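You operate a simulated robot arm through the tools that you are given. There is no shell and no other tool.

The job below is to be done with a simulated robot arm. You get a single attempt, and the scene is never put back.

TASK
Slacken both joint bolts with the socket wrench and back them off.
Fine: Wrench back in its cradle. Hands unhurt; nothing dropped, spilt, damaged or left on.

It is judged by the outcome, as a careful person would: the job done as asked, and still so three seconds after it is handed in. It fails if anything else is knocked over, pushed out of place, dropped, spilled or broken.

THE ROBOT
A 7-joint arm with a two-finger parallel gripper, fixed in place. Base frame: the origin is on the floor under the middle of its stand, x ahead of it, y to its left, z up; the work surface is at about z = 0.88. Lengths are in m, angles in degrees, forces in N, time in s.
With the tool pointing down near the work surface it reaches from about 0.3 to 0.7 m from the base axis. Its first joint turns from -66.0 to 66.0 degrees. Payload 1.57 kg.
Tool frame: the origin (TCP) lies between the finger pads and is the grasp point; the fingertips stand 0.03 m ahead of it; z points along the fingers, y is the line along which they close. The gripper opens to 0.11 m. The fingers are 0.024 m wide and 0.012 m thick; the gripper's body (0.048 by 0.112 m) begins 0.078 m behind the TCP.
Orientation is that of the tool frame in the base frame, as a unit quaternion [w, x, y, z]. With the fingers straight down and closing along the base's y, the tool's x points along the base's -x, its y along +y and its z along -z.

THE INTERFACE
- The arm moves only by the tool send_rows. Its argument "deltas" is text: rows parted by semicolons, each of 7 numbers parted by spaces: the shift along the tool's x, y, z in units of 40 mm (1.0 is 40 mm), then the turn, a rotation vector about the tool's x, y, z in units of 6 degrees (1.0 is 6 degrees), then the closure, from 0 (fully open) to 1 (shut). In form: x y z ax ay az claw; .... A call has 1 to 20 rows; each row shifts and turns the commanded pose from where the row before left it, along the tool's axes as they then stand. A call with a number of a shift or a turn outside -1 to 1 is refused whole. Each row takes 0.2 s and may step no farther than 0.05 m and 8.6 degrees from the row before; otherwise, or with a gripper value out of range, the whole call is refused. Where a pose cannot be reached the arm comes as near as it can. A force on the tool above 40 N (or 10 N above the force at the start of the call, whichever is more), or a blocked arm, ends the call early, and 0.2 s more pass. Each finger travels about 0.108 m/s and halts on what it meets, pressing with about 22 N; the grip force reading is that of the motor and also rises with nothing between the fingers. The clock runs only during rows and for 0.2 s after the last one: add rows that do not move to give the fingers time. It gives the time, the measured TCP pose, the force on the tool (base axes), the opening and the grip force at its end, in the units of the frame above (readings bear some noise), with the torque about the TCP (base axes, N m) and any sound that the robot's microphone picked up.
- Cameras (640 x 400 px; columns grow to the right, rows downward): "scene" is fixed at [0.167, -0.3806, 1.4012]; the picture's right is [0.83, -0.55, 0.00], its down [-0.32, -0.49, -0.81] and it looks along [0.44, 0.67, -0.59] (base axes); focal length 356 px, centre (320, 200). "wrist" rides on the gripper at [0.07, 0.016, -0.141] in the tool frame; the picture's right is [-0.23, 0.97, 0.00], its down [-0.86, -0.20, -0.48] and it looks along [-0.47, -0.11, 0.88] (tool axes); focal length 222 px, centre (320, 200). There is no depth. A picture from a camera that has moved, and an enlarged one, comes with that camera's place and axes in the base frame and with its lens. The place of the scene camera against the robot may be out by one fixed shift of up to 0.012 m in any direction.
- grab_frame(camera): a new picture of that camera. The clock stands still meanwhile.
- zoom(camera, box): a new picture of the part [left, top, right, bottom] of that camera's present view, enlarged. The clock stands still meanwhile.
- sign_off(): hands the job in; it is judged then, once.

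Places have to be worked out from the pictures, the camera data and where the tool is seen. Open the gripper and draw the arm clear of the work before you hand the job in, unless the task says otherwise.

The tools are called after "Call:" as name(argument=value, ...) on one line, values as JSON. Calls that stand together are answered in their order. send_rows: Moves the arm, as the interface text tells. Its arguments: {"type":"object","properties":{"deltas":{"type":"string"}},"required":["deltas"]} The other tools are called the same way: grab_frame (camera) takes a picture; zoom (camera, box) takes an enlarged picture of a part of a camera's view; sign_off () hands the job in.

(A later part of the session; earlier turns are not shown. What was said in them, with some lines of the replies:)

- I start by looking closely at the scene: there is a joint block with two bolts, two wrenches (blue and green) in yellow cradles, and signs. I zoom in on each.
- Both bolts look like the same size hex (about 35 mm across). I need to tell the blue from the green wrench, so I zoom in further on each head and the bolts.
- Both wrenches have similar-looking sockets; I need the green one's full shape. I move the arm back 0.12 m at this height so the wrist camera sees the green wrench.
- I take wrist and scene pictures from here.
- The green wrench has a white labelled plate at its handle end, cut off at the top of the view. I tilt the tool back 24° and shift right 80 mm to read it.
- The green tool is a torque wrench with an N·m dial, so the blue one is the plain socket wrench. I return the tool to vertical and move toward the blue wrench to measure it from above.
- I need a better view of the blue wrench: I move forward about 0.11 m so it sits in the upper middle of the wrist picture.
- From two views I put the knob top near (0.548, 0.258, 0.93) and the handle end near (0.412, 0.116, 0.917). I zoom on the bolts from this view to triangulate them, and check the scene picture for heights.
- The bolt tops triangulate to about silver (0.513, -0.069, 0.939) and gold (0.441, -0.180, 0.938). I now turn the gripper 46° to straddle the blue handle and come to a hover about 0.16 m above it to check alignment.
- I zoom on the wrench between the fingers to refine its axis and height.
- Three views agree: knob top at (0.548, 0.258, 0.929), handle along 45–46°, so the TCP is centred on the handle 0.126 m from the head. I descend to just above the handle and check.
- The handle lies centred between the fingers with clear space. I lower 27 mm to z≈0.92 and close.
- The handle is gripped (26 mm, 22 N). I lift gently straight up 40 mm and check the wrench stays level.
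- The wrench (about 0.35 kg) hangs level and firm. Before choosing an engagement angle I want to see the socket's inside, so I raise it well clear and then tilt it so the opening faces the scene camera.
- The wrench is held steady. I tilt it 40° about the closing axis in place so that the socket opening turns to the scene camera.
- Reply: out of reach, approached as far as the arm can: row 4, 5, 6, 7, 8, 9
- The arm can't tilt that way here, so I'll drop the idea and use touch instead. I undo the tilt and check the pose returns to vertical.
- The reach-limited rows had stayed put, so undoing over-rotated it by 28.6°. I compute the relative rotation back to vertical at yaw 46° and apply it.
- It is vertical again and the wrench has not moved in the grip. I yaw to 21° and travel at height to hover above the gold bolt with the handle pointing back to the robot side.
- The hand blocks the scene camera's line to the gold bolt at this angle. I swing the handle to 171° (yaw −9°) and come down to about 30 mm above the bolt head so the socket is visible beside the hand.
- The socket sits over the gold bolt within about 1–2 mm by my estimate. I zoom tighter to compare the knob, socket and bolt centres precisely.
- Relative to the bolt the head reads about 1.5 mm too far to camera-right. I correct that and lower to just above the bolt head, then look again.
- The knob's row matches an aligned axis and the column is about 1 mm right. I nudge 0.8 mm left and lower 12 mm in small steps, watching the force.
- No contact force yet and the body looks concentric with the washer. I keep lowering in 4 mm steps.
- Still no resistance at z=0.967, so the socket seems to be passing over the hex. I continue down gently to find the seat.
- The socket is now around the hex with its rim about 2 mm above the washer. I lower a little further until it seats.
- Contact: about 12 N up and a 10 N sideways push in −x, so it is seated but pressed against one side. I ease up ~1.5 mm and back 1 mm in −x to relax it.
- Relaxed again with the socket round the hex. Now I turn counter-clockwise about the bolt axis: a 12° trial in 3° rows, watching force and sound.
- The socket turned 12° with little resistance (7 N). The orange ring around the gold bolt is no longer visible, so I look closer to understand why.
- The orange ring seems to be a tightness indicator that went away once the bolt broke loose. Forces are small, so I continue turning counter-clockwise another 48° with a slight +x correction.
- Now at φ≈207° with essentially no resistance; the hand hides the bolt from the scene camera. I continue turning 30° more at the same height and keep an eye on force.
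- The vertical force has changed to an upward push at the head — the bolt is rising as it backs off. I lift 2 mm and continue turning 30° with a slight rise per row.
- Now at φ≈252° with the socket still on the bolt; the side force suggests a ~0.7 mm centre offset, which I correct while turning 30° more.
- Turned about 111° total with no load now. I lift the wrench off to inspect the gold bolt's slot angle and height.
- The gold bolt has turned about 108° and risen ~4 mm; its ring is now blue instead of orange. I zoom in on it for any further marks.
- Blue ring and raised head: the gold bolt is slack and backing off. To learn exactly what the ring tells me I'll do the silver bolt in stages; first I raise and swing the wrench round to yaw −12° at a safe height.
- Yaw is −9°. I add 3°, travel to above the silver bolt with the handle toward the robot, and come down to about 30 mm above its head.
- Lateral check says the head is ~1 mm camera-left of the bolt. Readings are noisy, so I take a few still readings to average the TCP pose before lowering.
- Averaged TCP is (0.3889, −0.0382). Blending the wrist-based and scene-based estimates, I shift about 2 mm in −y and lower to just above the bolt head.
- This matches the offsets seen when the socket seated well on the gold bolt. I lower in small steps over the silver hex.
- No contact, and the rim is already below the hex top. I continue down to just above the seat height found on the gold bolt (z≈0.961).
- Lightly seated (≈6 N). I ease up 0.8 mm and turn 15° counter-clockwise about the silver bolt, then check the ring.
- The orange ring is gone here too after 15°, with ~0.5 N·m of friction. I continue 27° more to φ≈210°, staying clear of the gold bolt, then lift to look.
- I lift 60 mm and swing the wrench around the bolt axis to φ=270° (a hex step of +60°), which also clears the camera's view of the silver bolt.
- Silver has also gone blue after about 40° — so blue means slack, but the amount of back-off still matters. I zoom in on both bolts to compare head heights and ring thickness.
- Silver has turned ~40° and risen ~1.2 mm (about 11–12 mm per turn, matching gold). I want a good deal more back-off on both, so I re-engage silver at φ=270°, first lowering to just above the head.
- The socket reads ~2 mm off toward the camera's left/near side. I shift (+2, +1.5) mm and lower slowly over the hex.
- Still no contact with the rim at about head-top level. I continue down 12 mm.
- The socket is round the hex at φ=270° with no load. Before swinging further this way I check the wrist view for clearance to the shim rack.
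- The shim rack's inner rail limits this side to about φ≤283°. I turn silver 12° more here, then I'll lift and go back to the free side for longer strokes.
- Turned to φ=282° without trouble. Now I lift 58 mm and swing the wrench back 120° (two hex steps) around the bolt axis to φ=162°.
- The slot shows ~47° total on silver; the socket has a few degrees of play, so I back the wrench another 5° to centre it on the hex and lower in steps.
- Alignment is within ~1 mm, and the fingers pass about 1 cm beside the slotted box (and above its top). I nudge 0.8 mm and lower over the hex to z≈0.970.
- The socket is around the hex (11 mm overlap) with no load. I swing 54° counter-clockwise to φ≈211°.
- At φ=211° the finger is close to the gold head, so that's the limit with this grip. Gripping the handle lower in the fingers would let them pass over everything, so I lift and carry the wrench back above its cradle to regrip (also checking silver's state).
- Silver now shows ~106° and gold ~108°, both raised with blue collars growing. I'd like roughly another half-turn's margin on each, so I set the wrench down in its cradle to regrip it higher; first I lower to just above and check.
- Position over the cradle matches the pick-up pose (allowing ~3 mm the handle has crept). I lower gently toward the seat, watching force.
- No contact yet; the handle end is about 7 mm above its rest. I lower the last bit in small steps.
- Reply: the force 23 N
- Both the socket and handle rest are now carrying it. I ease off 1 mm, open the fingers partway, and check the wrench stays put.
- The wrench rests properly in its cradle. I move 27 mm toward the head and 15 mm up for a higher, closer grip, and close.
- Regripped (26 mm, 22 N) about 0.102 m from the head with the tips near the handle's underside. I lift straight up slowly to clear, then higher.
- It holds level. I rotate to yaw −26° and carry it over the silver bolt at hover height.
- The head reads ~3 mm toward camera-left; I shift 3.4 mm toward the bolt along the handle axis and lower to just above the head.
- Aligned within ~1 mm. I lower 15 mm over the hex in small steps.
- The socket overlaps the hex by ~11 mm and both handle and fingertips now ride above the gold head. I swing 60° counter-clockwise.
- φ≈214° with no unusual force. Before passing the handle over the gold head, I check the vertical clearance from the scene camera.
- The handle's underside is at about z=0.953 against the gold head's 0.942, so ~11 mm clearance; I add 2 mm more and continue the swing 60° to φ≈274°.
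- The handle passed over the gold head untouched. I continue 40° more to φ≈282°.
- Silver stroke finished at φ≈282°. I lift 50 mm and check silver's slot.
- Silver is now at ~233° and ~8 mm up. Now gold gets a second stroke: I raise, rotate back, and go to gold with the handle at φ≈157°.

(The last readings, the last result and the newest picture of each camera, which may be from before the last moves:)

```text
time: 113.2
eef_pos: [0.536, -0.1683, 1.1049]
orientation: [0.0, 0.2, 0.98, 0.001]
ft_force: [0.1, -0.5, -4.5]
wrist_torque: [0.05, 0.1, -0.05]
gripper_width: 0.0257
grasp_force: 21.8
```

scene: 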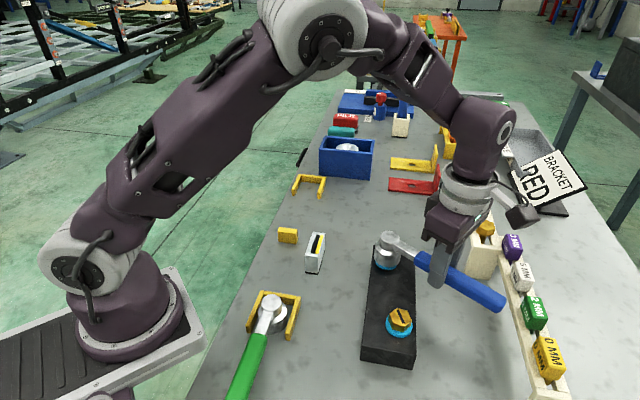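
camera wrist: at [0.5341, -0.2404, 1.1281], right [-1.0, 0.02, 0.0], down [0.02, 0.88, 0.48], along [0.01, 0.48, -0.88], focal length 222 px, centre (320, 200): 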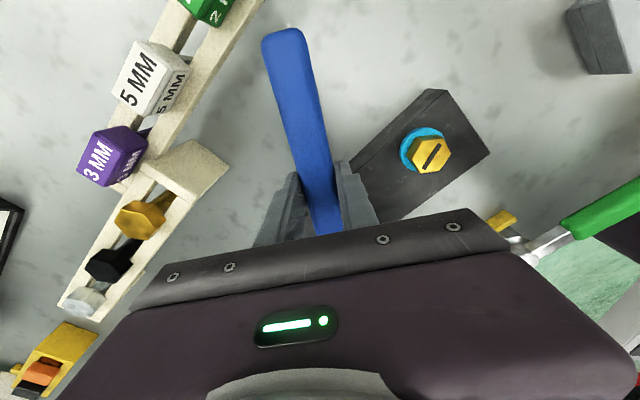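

Yaw is −23°. I translate over to gold and drop to hover height.

Call:
send_rows(deltas="0.9354 -0.2453 0 0 0 0 1; 0.9354 -0.2453 0 0 0 0 1; 0.9354 -0.2453 0 0 0 0 1; 0.9354 -0.2453 0 0 0 0 1; 0.9354 -0.2453 0 0 0 0 1; 0 0 0.9 0 0 0 1; 0 0 0.9 0 0 0 1; 0 0 0 0 0 0 1; 0 0 0 0 0 0 1")

Call:
zoom(camera="scene", box=[375, 265, 435, 345])

Call:
grab_frame(camera="scene")

Call:
grab_frame(camera="wrist")

```text
time: 115.2
eef_pos: [0.3446, -0.1387, 1.0323]
orientation: [0.001, 0.2, 0.98, 0.001]
ft_force: [-0.1, 0.9, -4.2]
wrist_torque: [0.03, 0.12, 0.02]
gripper_width: 0.0258
grasp_force: 22.1
```

```text
5.00 times, centred on (405, 305) of scene
camera zoom: at [0.167, -0.3806, 1.4012], right [0.83, -0.55, 0.0], down [-0.32, -0.49, -0.81], along [0.44, 0.67, -0.59], focal length 1782 px, centre (-105, -325)
```

zoom: 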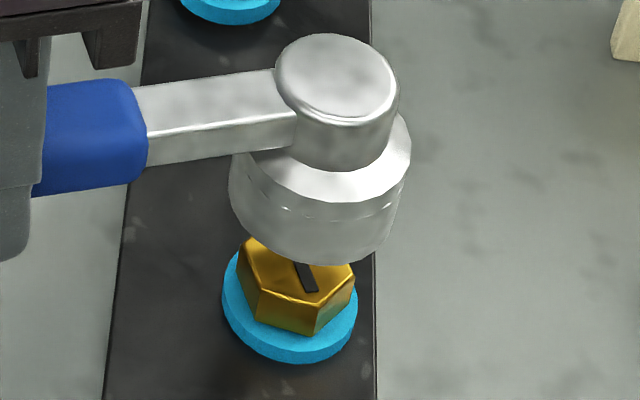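

```text
taken
```

scene: 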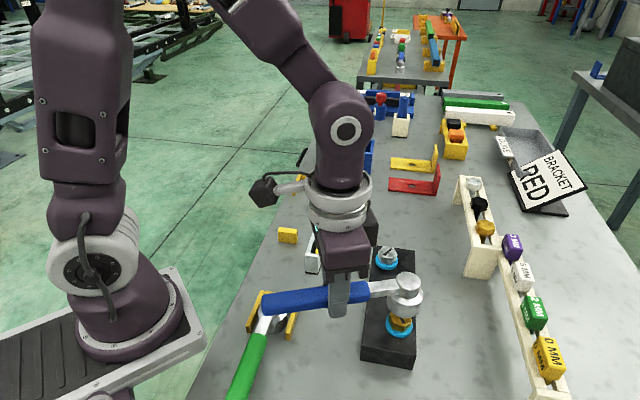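

```text
taken
camera wrist: at [0.2858, -0.098, 1.1711], right [0.59, 0.81, 0.0], down [0.71, -0.52, 0.48], along [0.39, -0.28, -0.88], focal length 222 px, centre (320, 200)
```

wrist: 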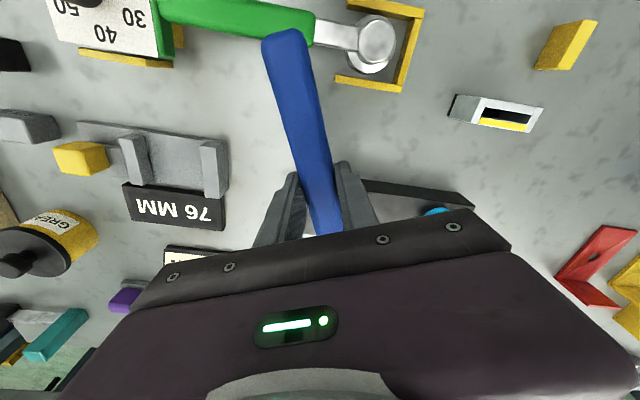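

Alignment over gold is within ~1 mm. I lower to just above its head and on over the hex, in steps.

Call:
send_rows(deltas="0 0 0.4 0 0 0 1; 0 0 0.4 0 0 0 1; 0 0 0 0 0 0 1; 0 0 0 0 0 0 1")

Call:
zoom(camera="scene", box=[375, 265, 435, 345])

Call:
zoom(camera="scene", box=[230, 260, 400, 370])

```text
time: 116.2
eef_pos: [0.3462, -0.1402, 1.0013]
orientation: [0.001, 0.2, 0.98, 0.002]
ft_force: [0.2, 0.7, -3.8]
wrist_torque: [0.04, 0.12, 0.02]
gripper_width: 0.0257
grasp_force: 21.9
```

```text
5.00 times, centred on (405, 305) of scene
camera zoom: at [0.167, -0.3806, 1.4012], right [0.83, -0.55, 0.0], down [-0.32, -0.49, -0.81], along [0.44, 0.67, -0.59], focal length 1782 px, centre (-105, -325)
```

zoom: 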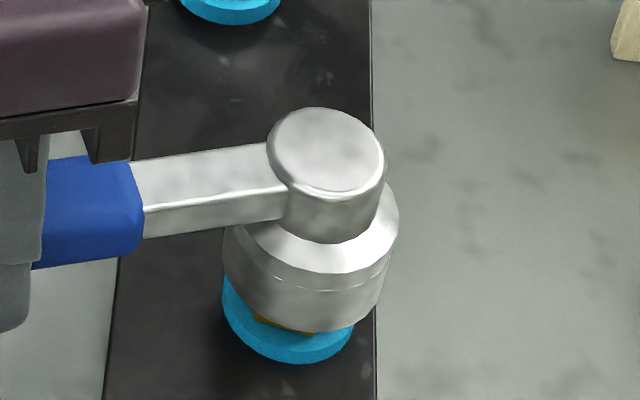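

```text
3.64 times, centred on (315, 315) of scene
camera zoom: at [0.167, -0.3806, 1.4012], right [0.83, -0.55, 0.0], down [-0.32, -0.49, -0.81], along [0.44, 0.67, -0.59], focal length 1296 px, centre (338, -218)
```

zoom: 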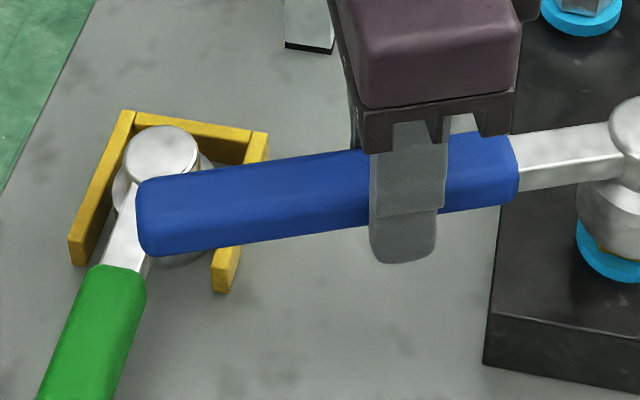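

The socket is ~1.5 mm to camera-right; I shift it back and lower 15 mm over the hex, watching for contact.

Call:
send_rows(deltas="0.046 0.025 0.05 0 0 0 1; 0 0 0.1 0 0 0 1; 0 0 0.1 0 0 0 1; 0 0 0.1 0 0 0 1; 0 0 0.03 0 0 0 1; 0 0 0 0 0 0 1")

Call:
zoom(camera="scene", box=[375, 265, 435, 345])

```text
time: 117.6
eef_pos: [0.3428, -0.1385, 0.9847]
orientation: [0.002, 0.201, 0.98, 0.0]
ft_force: [0.1, -0.6, -3.8]
wrist_torque: [0.02, 0.13, 0.03]
gripper_width: 0.0258
grasp_force: 22.2
```

```text
5.00 times, centred on (405, 305) of scene
camera zoom: at [0.167, -0.3806, 1.4012], right [0.83, -0.55, 0.0], down [-0.32, -0.49, -0.81], along [0.44, 0.67, -0.59], focal length 1782 px, centre (-105, -325)
```

zoom: 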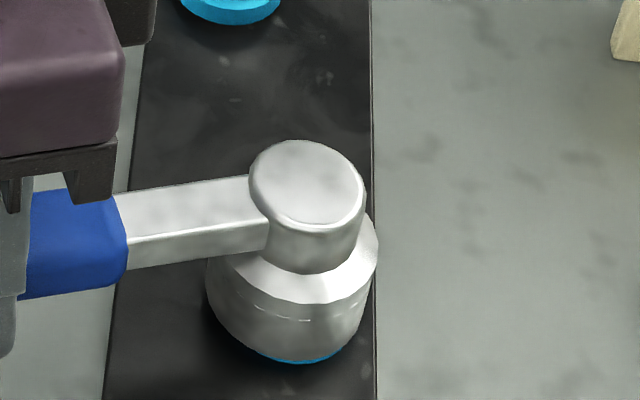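

Engaged with ~12 mm overlap and no load. I swing gold 60° counter-clockwise.

Call:
send_rows(deltas="-0.0083 -0.178 0 0 0 -0.6667 1; -0.0083 -0.178 0 0 0 -0.6667 1; -0.0083 -0.178 0 0 0 -0.6667 1; -0.0083 -0.178 0 0 0 -0.6667 1; -0.0083 -0.178 0 0 0 -0.6667 1; -0.0083 -0.178 0 0 0 -0.6667 1; -0.0083 -0.178 0 0 0 -0.6667 1; -0.0083 -0.178 0 0 0 -0.6667 1; -0.0083 -0.178 -0.005 0 0 -0.6667 1; -0.0083 -0.178 -0.005 0 0 -0.6667 1; -0.0083 -0.178 -0.005 0 0 -0.6667 1; -0.0083 -0.178 -0.005 0 0 -0.6667 1; -0.0083 -0.178 -0.005 0 0 -0.6667 1; -0.0083 -0.178 -0.005 0 0 -0.6667 1; -0.0083 -0.178 -0.005 0 0 -0.6667 1; 0 0 0 0 0 0 1")

Call:
grab_frame(camera="wrist")

```text
time: 121.0
eef_pos: [0.3573, -0.2409, 0.9863]
orientation: [0.001, -0.317, 0.949, 0.001]
ft_force: [0.1, 0.4, -3.8]
wrist_torque: [-0.06, 0.1, -0.04]
gripper_width: 0.0259
grasp_force: 22.0
```

```text
taken
camera wrist: at [0.2905, -0.271, 1.1272], right [-0.4, 0.91, 0.0], down [0.8, 0.35, 0.48], along [0.44, 0.19, -0.88], focal length 222 px, centre (320, 200)
```

wrist: 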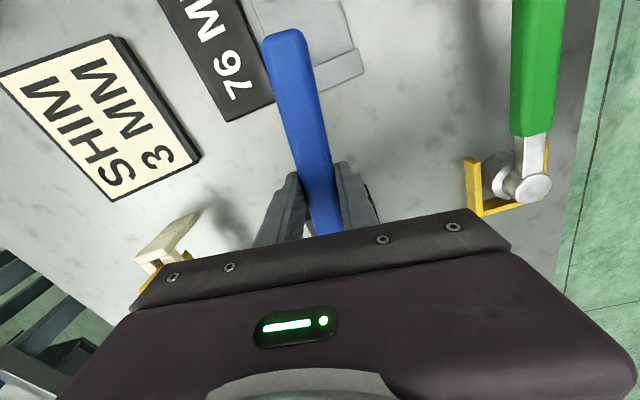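

Smooth so far at φ≈217°. I continue 64° more with a slight rise.

Call:
send_rows(deltas="-0.0083 -0.178 -0.004 0 0 -0.6667 1; -0.0083 -0.178 -0.004 0 0 -0.6667 1; -0.0083 -0.178 -0.004 0 0 -0.6667 1; -0.0083 -0.178 -0.004 0 0 -0.6667 1; -0.0083 -0.178 -0.004 0 0 -0.6667 1; -0.0083 -0.178 -0.004 0 0 -0.6667 1; -0.0083 -0.178 -0.004 0 0 -0.6667 1; -0.0083 -0.178 -0.004 0 0 -0.6667 1; -0.0083 -0.178 -0.004 0 0 -0.6667 1; -0.0083 -0.178 -0.004 0 0 -0.6667 1; -0.0083 -0.178 -0.004 0 0 -0.6667 1; -0.0083 -0.178 -0.004 0 0 -0.6667 1; -0.0083 -0.178 -0.004 0 0 -0.6667 1; -0.0083 -0.178 -0.004 0 0 -0.6667 1; -0.0083 -0.178 -0.004 0 0 -0.6667 1; -0.0083 -0.178 -0.004 0 0 -0.6667 1; 0 0 0 0 0 0 1")

Call:
zoom(camera="scene", box=[340, 240, 460, 370])

Call:
grab_frame(camera="wrist")

```text
time: 124.6
eef_pos: [0.458, -0.2764, 0.9885]
orientation: [0.0, 0.772, -0.636, 0.001]
ft_force: [-0.3, -0.2, -4.6]
wrist_torque: [-0.13, -0.04, -0.03]
gripper_width: 0.026
grasp_force: 21.8
```

```text
3.08 times, centred on (400, 305) of scene
camera zoom: at [0.167, -0.3807, 1.4012], right [0.84, -0.55, 0.0], down [-0.32, -0.49, -0.81], along [0.44, 0.67, -0.59], focal length 1096 px, centre (74, -123)
```

zoom: 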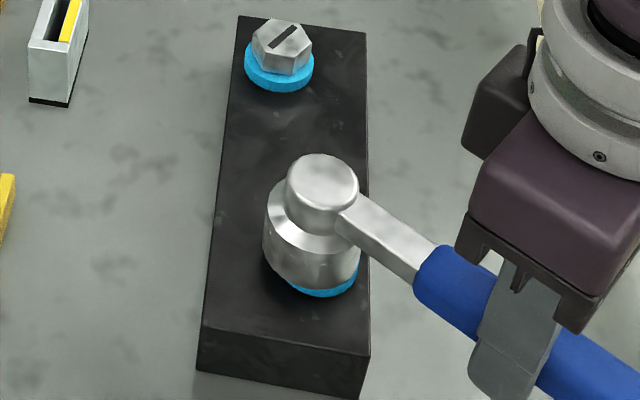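

```text
taken
camera wrist: at [0.4539, -0.3493, 1.1293], right [-1.0, 0.04, 0.0], down [0.03, 0.88, 0.48], along [0.02, 0.48, -0.88], focal length 222 px, centre (320, 200)
```

wrist: 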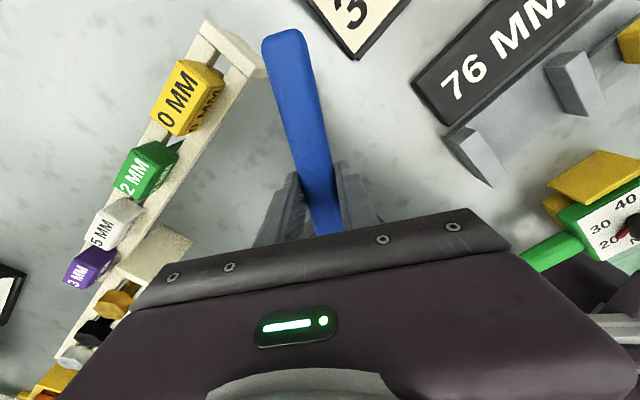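

Gold stroke finished at φ≈281°, with the handle end close to the shim rack's end, so I stop there. I lift straight up and inspect both bolts.

Call:
send_rows(deltas="0 0 -0.4 0 0 0 1; 0 0 -0.6 0 0 0 1; 0 0 -0.8 0 0 0 1; 0 0 -0.9 0 0 0 1; 0 0 0 0 0 0 1; 0 0 0 0 0 0 1")

Call:
zoom(camera="scene", box=[350, 230, 440, 350])

Call:
zoom(camera="scene", box=[385, 295, 421, 340])

Call:
grab_frame(camera="scene")

```text
time: 126.0
eef_pos: [0.4567, -0.2774, 1.1003]
orientation: [-0.001, 0.771, -0.637, 0.0]
ft_force: [0.4, 0.6, -4.6]
wrist_torque: [-0.07, -0.02, 0.03]
gripper_width: 0.0254
grasp_force: 22.0
```

```text
3.33 times, centred on (395, 290) of scene
camera zoom: at [0.167, -0.3807, 1.4012], right [0.83, -0.55, 0.0], down [-0.32, -0.49, -0.81], along [0.44, 0.67, -0.59], focal length 1188 px, centre (70, -100)
```

zoom: 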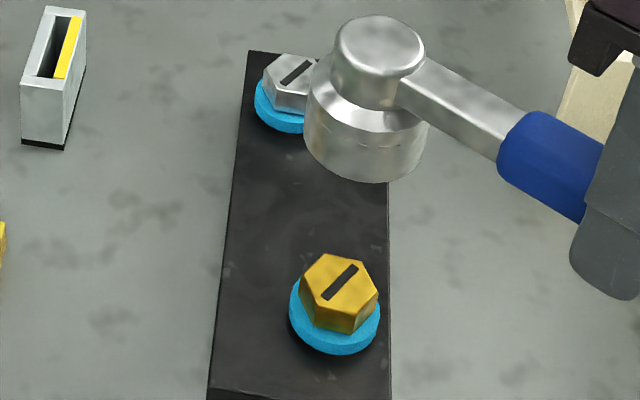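

```text
8.89 times, centred on (403, 318) of scene
camera zoom: at [0.167, -0.3807, 1.4012], right [0.83, -0.55, 0.0], down [-0.32, -0.49, -0.81], along [0.44, 0.67, -0.59], focal length 3167 px, centre (-418, -844)
```

zoom: 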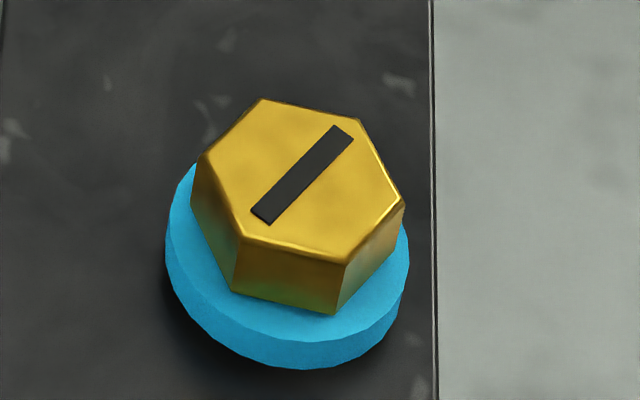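

```text
taken
```

scene: 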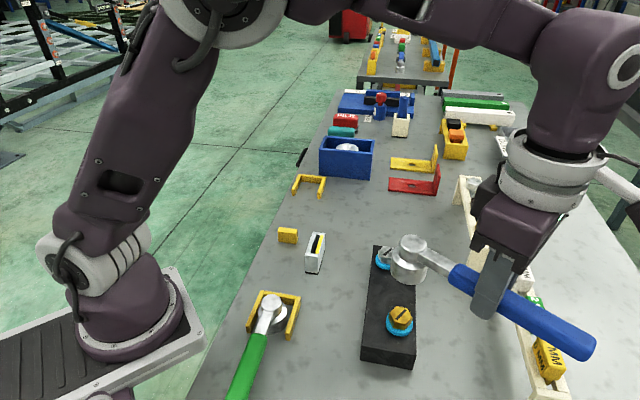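

Both bolts are now backed off about 230° and stand ~8 mm proud. Now I return the wrench: rotate to yaw 46° at height and carry it over to the cradle.

Call:
send_rows(deltas="0 0 0 0 0 0.9117 1; 0 0 0 0 0 0.9117 1; 0 0 0 0 0 0.9117 1; 0 0 0 0 0 0.9117 1; 0 0 0 0 0 0.9117 1; 0 0 0 0 0 0.9117 1; 0 0 0 0 0 0.9117 1; 0 0 0 0 0 0.9117 1; 0 0 0 0 0 0.9117 1; 0 0 0 0 0 0.9117 1; 0 0 0 0 0 0 1")

Call:
send_rows(deltas="-0.7298 0.6353 0 0 0 0 1; -0.7298 0.6353 0 0 0 0 1; -0.7298 0.6353 0 0 0 0 1; -0.7298 0.6353 0 0 0 0 1; -0.7298 0.6353 0 0 0 0 1; -0.7298 0.6353 0 0 0 0 1; -0.7298 0.6353 0 0 0 0 1; -0.7298 0.6353 0 0 0 0 1; -0.7298 0.6353 0 0 0 0 1; -0.7298 0.6353 0 0 0 0 1; -0.7298 0.6353 0 0 0 0 1; -0.7298 0.6353 0 0 0 0 1; 0 0 0 0 0 0 1; 0 0 0 0 0 0 1")

Call:
grab_frame(camera="wrist")

Call:
grab_frame(camera="scene")

```text
time: 128.4
eef_pos: [0.4572, -0.2776, 1.0972]
orientation: [0.001, -0.392, 0.92, 0.0]
ft_force: [0.0, 0.0, -3.9]
wrist_torque: [-0.08, 0.07, 0.01]
gripper_width: 0.0258
grasp_force: 21.5
```

```text
time: 131.4
eef_pos: [0.4809, 0.1849, 1.0987]
orientation: [0.001, -0.392, 0.92, -0.001]
ft_force: [0.7, 0.3, -3.8]
wrist_torque: [-0.06, 0.09, 0.02]
gripper_width: 0.026
grasp_force: 21.8
```

```text
taken
camera wrist: at [0.4196, 0.1449, 1.2386], right [-0.55, 0.84, 0.0], down [0.73, 0.48, 0.48], along [0.4, 0.26, -0.88], focal length 222 px, centre (320, 200)
```

wrist: 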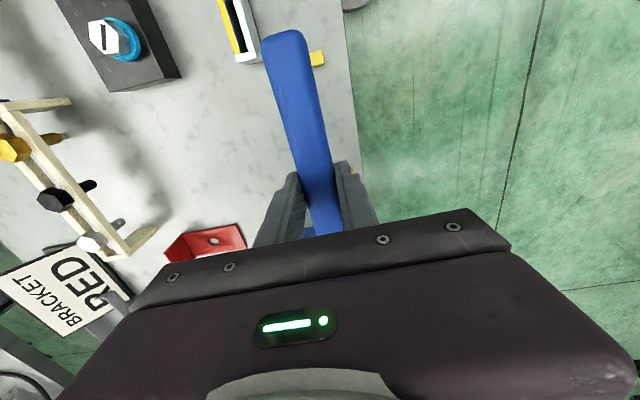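

```text
taken
```

scene: 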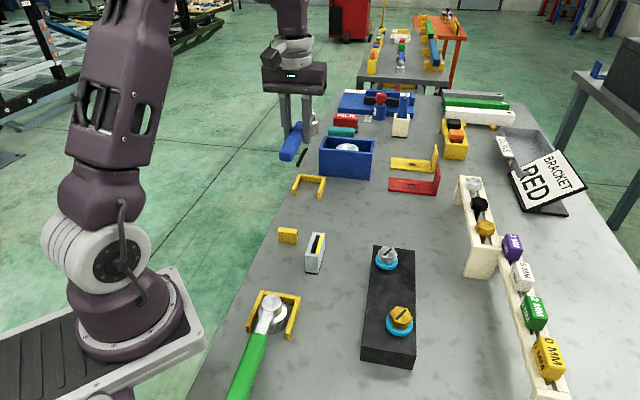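

The view matches the one just after pick-up. I lower to about 50 mm above the seat and check alignment again.

Call:
send_rows(deltas="0 0 0.9 0 0 0 1; 0 0 0.9 0 0 0 1; 0 0 0.9 0 0 0 1; 0 0 0.2 0 0 0 1; 0 0 0 0 0 0 1; 0 0 0 0 0 0 1")

Call:
zoom(camera="scene", box=[265, 120, 355, 250])

Call:
grab_frame(camera="wrist")

```text
time: 132.8
eef_pos: [0.4811, 0.1847, 0.9807]
orientation: [0.001, -0.393, 0.92, 0.0]
ft_force: [0.4, -0.2, -3.9]
wrist_torque: [-0.11, 0.07, -0.01]
gripper_width: 0.0255
grasp_force: 21.7
```

```text
3.08 times, centred on (310, 185) of scene
camera zoom: at [0.1671, -0.3806, 1.4012], right [0.83, -0.55, 0.0], down [-0.32, -0.49, -0.81], along [0.44, 0.67, -0.59], focal length 1096 px, centre (351, 246)
```

zoom: 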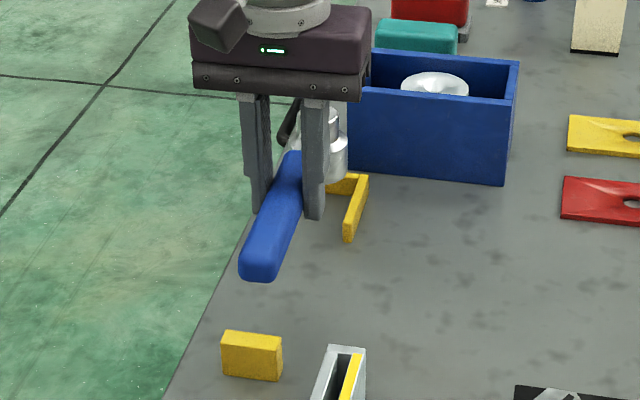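

```text
taken
camera wrist: at [0.4206, 0.1449, 1.1221], right [-0.55, 0.84, 0.0], down [0.73, 0.48, 0.48], along [0.4, 0.26, -0.88], focal length 222 px, centre (320, 200)
```

wrist: 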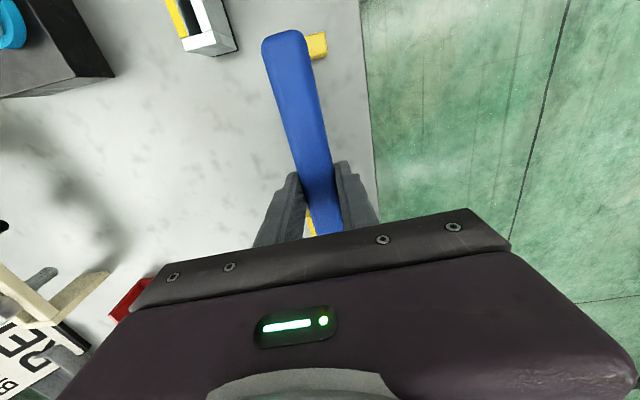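

Scene and readings agree the wrench sits ~2.5–3 mm to the right of where it rested (spring-back from the regrip). I shift +2.6 mm along the closing axis and lower to ~8 mm above the seat.

Call:
send_rows(deltas="0 0.065 0.3 0 0 0 1; 0 0 0.35 0 0 0 1; 0 0 0.3 0 0 0 1; 0 0 0 0 0 0 1; 0 0 0 0 0 0 1")

Call:
zoom(camera="scene", box=[265, 120, 355, 250])

Call:
grab_frame(camera="wrist")

```text
time: 134.0
eef_pos: [0.4791, 0.1859, 0.9445]
orientation: [0.0, -0.393, 0.92, 0.0]
ft_force: [0.1, -0.4, -3.7]
wrist_torque: [-0.08, 0.07, -0.01]
gripper_width: 0.0255
grasp_force: 22.0
```

```text
3.08 times, centred on (310, 185) of scene
camera zoom: at [0.167, -0.3806, 1.4012], right [0.83, -0.55, 0.0], down [-0.32, -0.49, -0.81], along [0.44, 0.67, -0.59], focal length 1096 px, centre (351, 246)
```

zoom: 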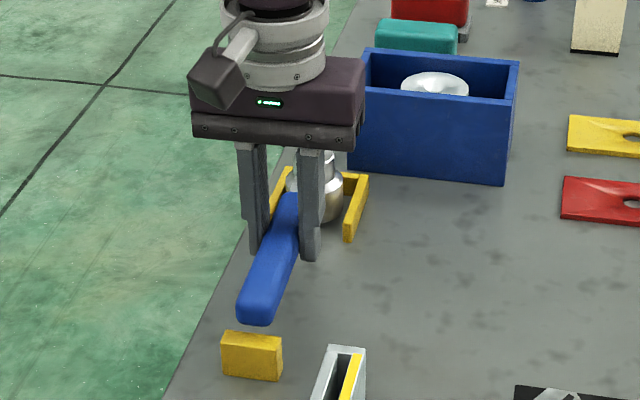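

```text
taken
camera wrist: at [0.4174, 0.1469, 1.0849], right [-0.55, 0.84, 0.0], down [0.73, 0.48, 0.48], along [0.4, 0.26, -0.88], focal length 222 px, centre (320, 200)
```

wrist: 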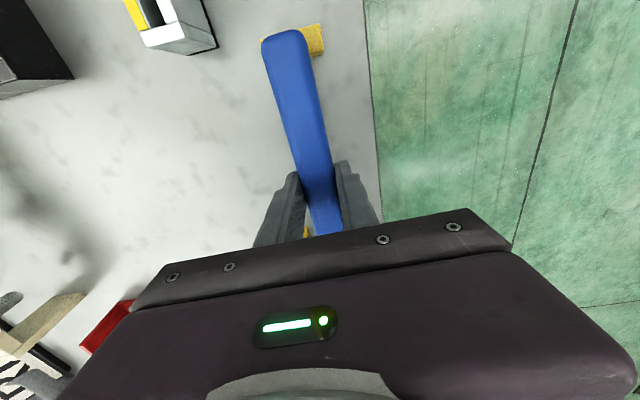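

Now the handle end lines up with its rest and the socket is between the cradle arms. I lower the last ~10 mm in small steps.

Call:
send_rows(deltas="0 0 0.1 0 0 0 1; 0 0 0.08 0 0 0 1; 0 0 0 0 0 0 1")

Call:
send_rows(deltas="0 0 0.05 0 0 0 1; 0 0 0 0 0 0 1")

Call:
zoom(camera="scene", box=[265, 120, 355, 250])

```text
time: 134.8
eef_pos: [0.4775, 0.1881, 0.937]
orientation: [0.001, -0.393, 0.92, 0.0]
ft_force: [3.6, -2.7, -1.4]
wrist_torque: [0.06, -0.18, -0.42]
gripper_width: 0.0258
grasp_force: 22.2
```

```text
time: 135.4
eef_pos: [0.4774, 0.1859, 0.9354]
orientation: [0.002, -0.392, 0.92, -0.001]
ft_force: [1.2, -6.7, 7.5]
wrist_torque: [0.32, -0.61, -0.51]
gripper_width: 0.0259
grasp_force: 21.9
```

```text
3.08 times, centred on (310, 185) of scene
camera zoom: at [0.1669, -0.3809, 1.4012], right [0.83, -0.55, 0.0], down [-0.32, -0.49, -0.81], along [0.44, 0.67, -0.59], focal length 1096 px, centre (351, 246)
```

zoom: 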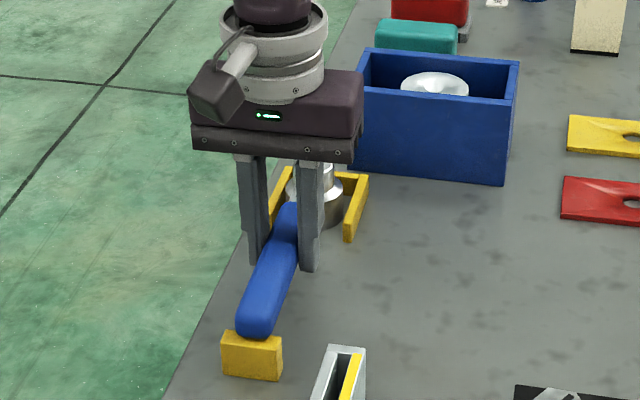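

It is at floor level with the head lightly touching the cradle's left arm (≈4 N sideways). I relax 1.2 mm to the right and settle, then check the force.

Call:
send_rows(deltas="0 -0.03 -0.01 0 0 0 1; 0 0 0 0 0 0 1; 0 0 0 0 0 0 1")

```text
time: 136.2
eef_pos: [0.4778, 0.1883, 0.9353]
orientation: [0.001, -0.392, 0.92, 0.0]
ft_force: [-5.0, -7.1, 19.8]
wrist_torque: [-0.21, 0.26, -0.21]
gripper_width: 0.0254
grasp_force: 21.9
```

Now it's bearing on both supports with ~20 N down. I ease up 1 mm and open the fingers partway.

Call:
send_rows(deltas="0 0 -0.025 0 0 0 1; 0 0 0 0 0 0 0.8; 0 0 0 0 0 0 0.55; 0 0 0 0 0 0 0.55; 0 0 0 0 0 0 0.55")

Call:
zoom(camera="scene", box=[265, 120, 355, 250])

Call:
grab_frame(camera="wrist")

```text
time: 137.4
eef_pos: [0.4779, 0.1876, 0.9363]
orientation: [0.001, -0.393, 0.92, 0.0]
ft_force: [0.4, -0.1, -0.1]
wrist_torque: [0.01, -0.01, -0.03]
gripper_width: 0.0498
grasp_force: 0.2
```

```text
3.08 times, centred on (310, 185) of scene
camera zoom: at [0.167, -0.3806, 1.4012], right [0.84, -0.55, 0.0], down [-0.32, -0.49, -0.81], along [0.44, 0.67, -0.59], focal length 1096 px, centre (351, 246)
```

zoom: 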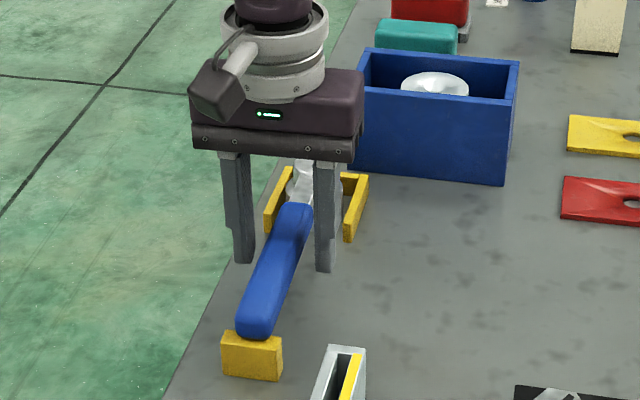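

```text
taken
camera wrist: at [0.417, 0.1474, 1.076], right [-0.55, 0.84, 0.0], down [0.73, 0.48, 0.48], along [0.4, 0.26, -0.88], focal length 222 px, centre (320, 200)
```

wrist: 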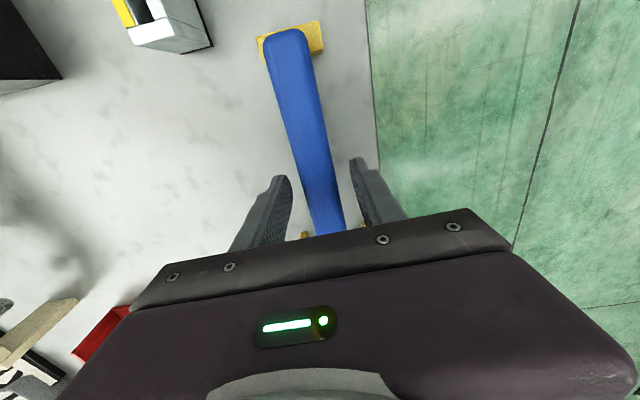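

The wrench lies in its cradle with the handle on its rest. I lift the open gripper straight up clear of it and inspect.

Call:
send_rows(deltas="0 0 -0.5 0 0 0 0.55; 0 0 -0.8 0 0 0 0.5; 0 0 -0.9 0 0 0 0.3; 0 0 -0.9 0 0 0 0; 0 0 -0.9 0 0 0 0; 0 0 -0.9 0 0 0 0; 0 0 0 0 0 0 0; 0 0 0 0 0 0 0")

Call:
grab_frame(camera="scene")

Call:
zoom(camera="scene", box=[265, 160, 345, 250])

Call:
zoom(camera="wrist", box=[240, 40, 420, 240])

```text
time: 139.2
eef_pos: [0.4797, 0.1873, 1.134]
orientation: [0.001, -0.393, 0.919, 0.0]
ft_force: [-0.1, 0.6, 0.0]
wrist_torque: [0.01, 0.04, -0.01]
gripper_width: 0.1101
grasp_force: 0.1
```

```text
taken
```

scene: 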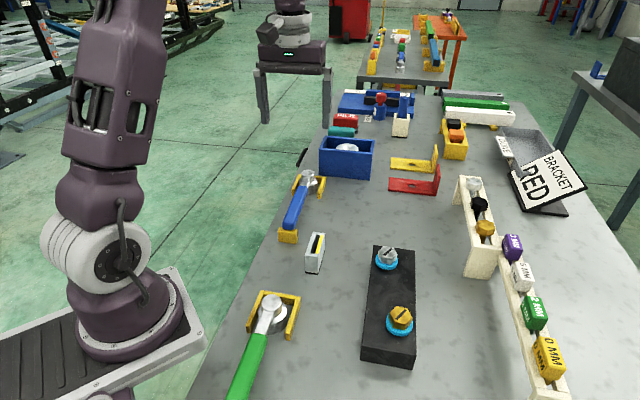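

```text
4.44 times, centred on (305, 205) of scene
camera zoom: at [0.167, -0.3806, 1.4012], right [0.83, -0.55, 0.0], down [-0.32, -0.49, -0.81], along [0.44, 0.67, -0.59], focal length 1584 px, centre (387, 178)
```

zoom: 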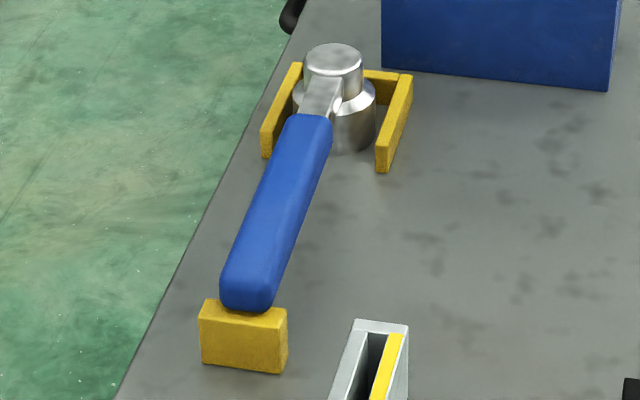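

```text
2.00 times, centred on (330, 140) of wrist
camera zoom: at [0.418, 0.1474, 1.2742], right [-0.55, 0.84, 0.0], down [0.73, 0.48, 0.48], along [0.4, 0.26, -0.88], focal length 444 px, centre (300, 320)
```

zoom: 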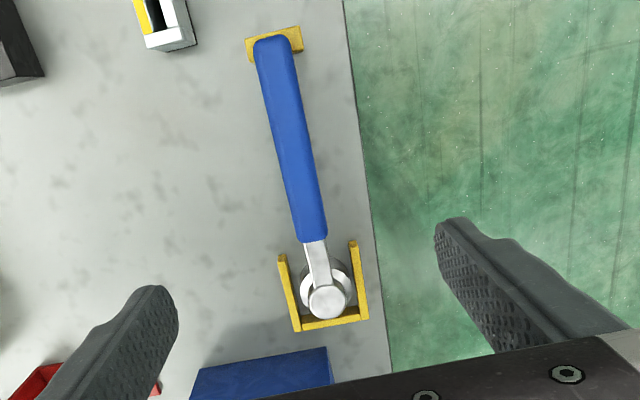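

The wrench is back in its cradle, matching its original resting place within ~2–3 mm. I check the bolts, the green torque wrench and the racks once more before moving clear.

Call:
zoom(camera="scene", box=[350, 230, 440, 370])

Call:
zoom(camera="scene", box=[220, 280, 320, 400])

Call:
zoom(camera="scene", box=[420, 120, 640, 400])

```text
2.86 times, centred on (395, 300) of scene
camera zoom: at [0.167, -0.3806, 1.4012], right [0.83, -0.55, 0.0], down [-0.32, -0.49, -0.81], along [0.44, 0.67, -0.59], focal length 1018 px, centre (106, -86)
```

zoom: 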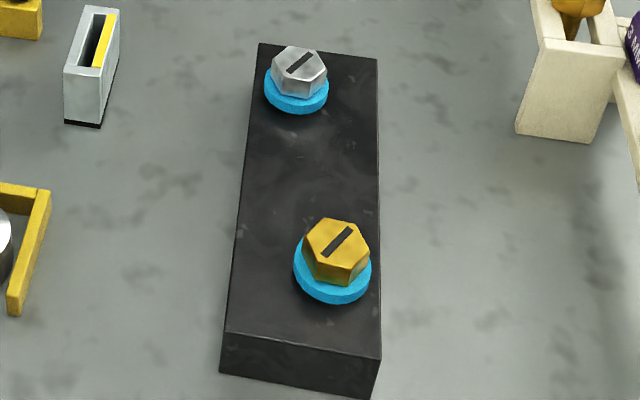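

```text
3.33 times, centred on (270, 340) of scene
camera zoom: at [0.167, -0.3806, 1.4012], right [0.83, -0.55, 0.0], down [-0.32, -0.49, -0.81], along [0.44, 0.67, -0.59], focal length 1188 px, centre (487, -267)
```

zoom: 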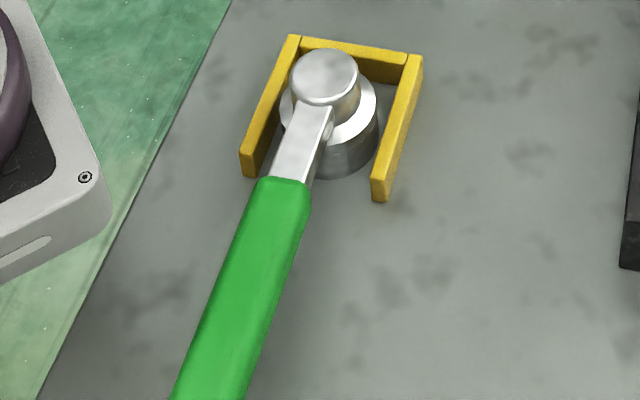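

```text
1.43 times, centred on (530, 260) of scene
camera zoom: at [0.167, -0.3806, 1.4012], right [0.83, -0.55, 0.0], down [-0.32, -0.49, -0.81], along [0.44, 0.67, -0.59], focal length 509 px, centre (20, 114)
```

zoom: 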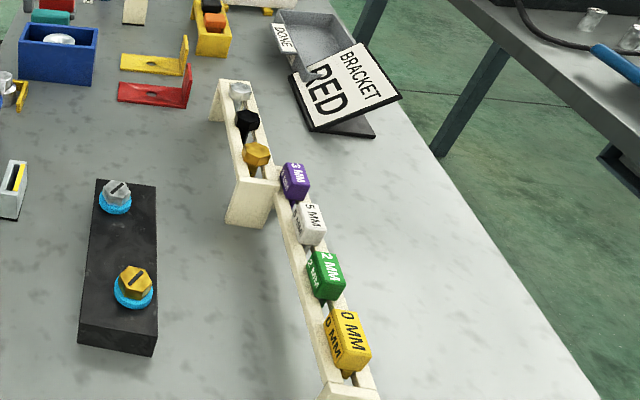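

Bolts are both slack and backed off (~230°), the torque wrench, racks, slotted box and signs are untouched. I raise the open gripper further clear before handing in.

Call:
send_rows(deltas="0 0 -0.7 0 0 0 0; 0 0 -0.7 0 0 0 0; 0 0 0 0 0 0.9 0; 0 0 0 0 0 0.9 0; 0 0 0 0 0 0.9 0; 0 0 0 0 0 0.9 0; 0 0 0 0 0 0.9 0; 0 0 0 0 0 0.9 0; 0 0 0 0 0 0.9 0; 0 0 0 0 0 0.9 0; 0 -0.9 0 0 0 0.5 0; 0 -0.9 0 0 0 0 0; 0 -0.9 0 0 0 0 0; 0 0 0 0 0 0 0; 0 0 0 0 0 0 0")

Call:
grab_frame(camera="scene")

Call:
grab_frame(camera="wrist")

```text
time: 142.4
eef_pos: [0.4791, 0.0779, 1.1842]
orientation: [0.001, 0.0, 1.0, 0.0]
ft_force: [0.3, -0.3, 0.1]
wrist_torque: [-0.02, 0.01, -0.01]
gripper_width: 0.1099
grasp_force: 0.1
```

```text
taken
```

scene: 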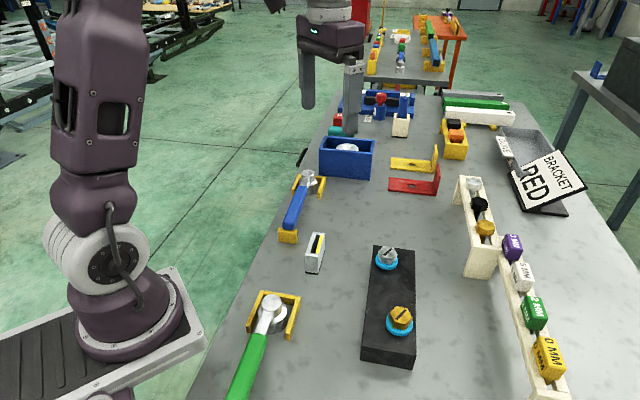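

```text
taken
camera wrist: at [0.4086, 0.0925, 1.3255], right [0.23, 0.97, 0.0], down [0.85, -0.2, 0.48], along [0.47, -0.11, -0.88], focal length 222 px, centre (320, 200)
```

wrist: 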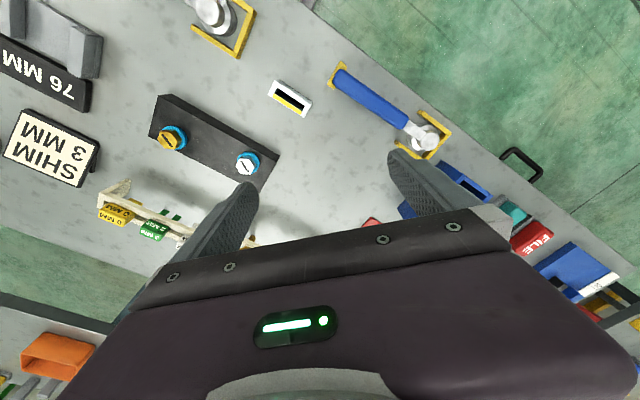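

Both bolts show blue collars and stand proud, the blue wrench is in its cradle, and everything else is where it was; the gripper is open and well clear. I hand the job in.

Call:
sign_off()

```text
The job is handed in.
```

I slackened both joint bolts with the blue socket wrench and backed each off about 230° counter-clockwise. They stand roughly 8 mm proud, and the ring under each head has gone from orange to blue.

- **How far to back off:** the task gave no figure, so I stopped at 230°. I judged that comfortably past slack without risking a bolt coming out of its thread.
- **Choice of wrench:** there are two socket-headed tools on the bench. The green one has an N·m torque dial, so I took the plain blue one as the socket wrench.
- **Regrip:** partway through I set the wrench down in its cradle and gripped it higher. That let the fingers and handle clear the gold bolt while I turned the silver one.
- **Wrench:** it is back in its cradle with the handle on its rest, within about 2–3 mm of where it started.
- **Everything else:** nothing was dropped, and the last pictures show nothing knocked or moved. The gripper is open and the arm is clear of the work.
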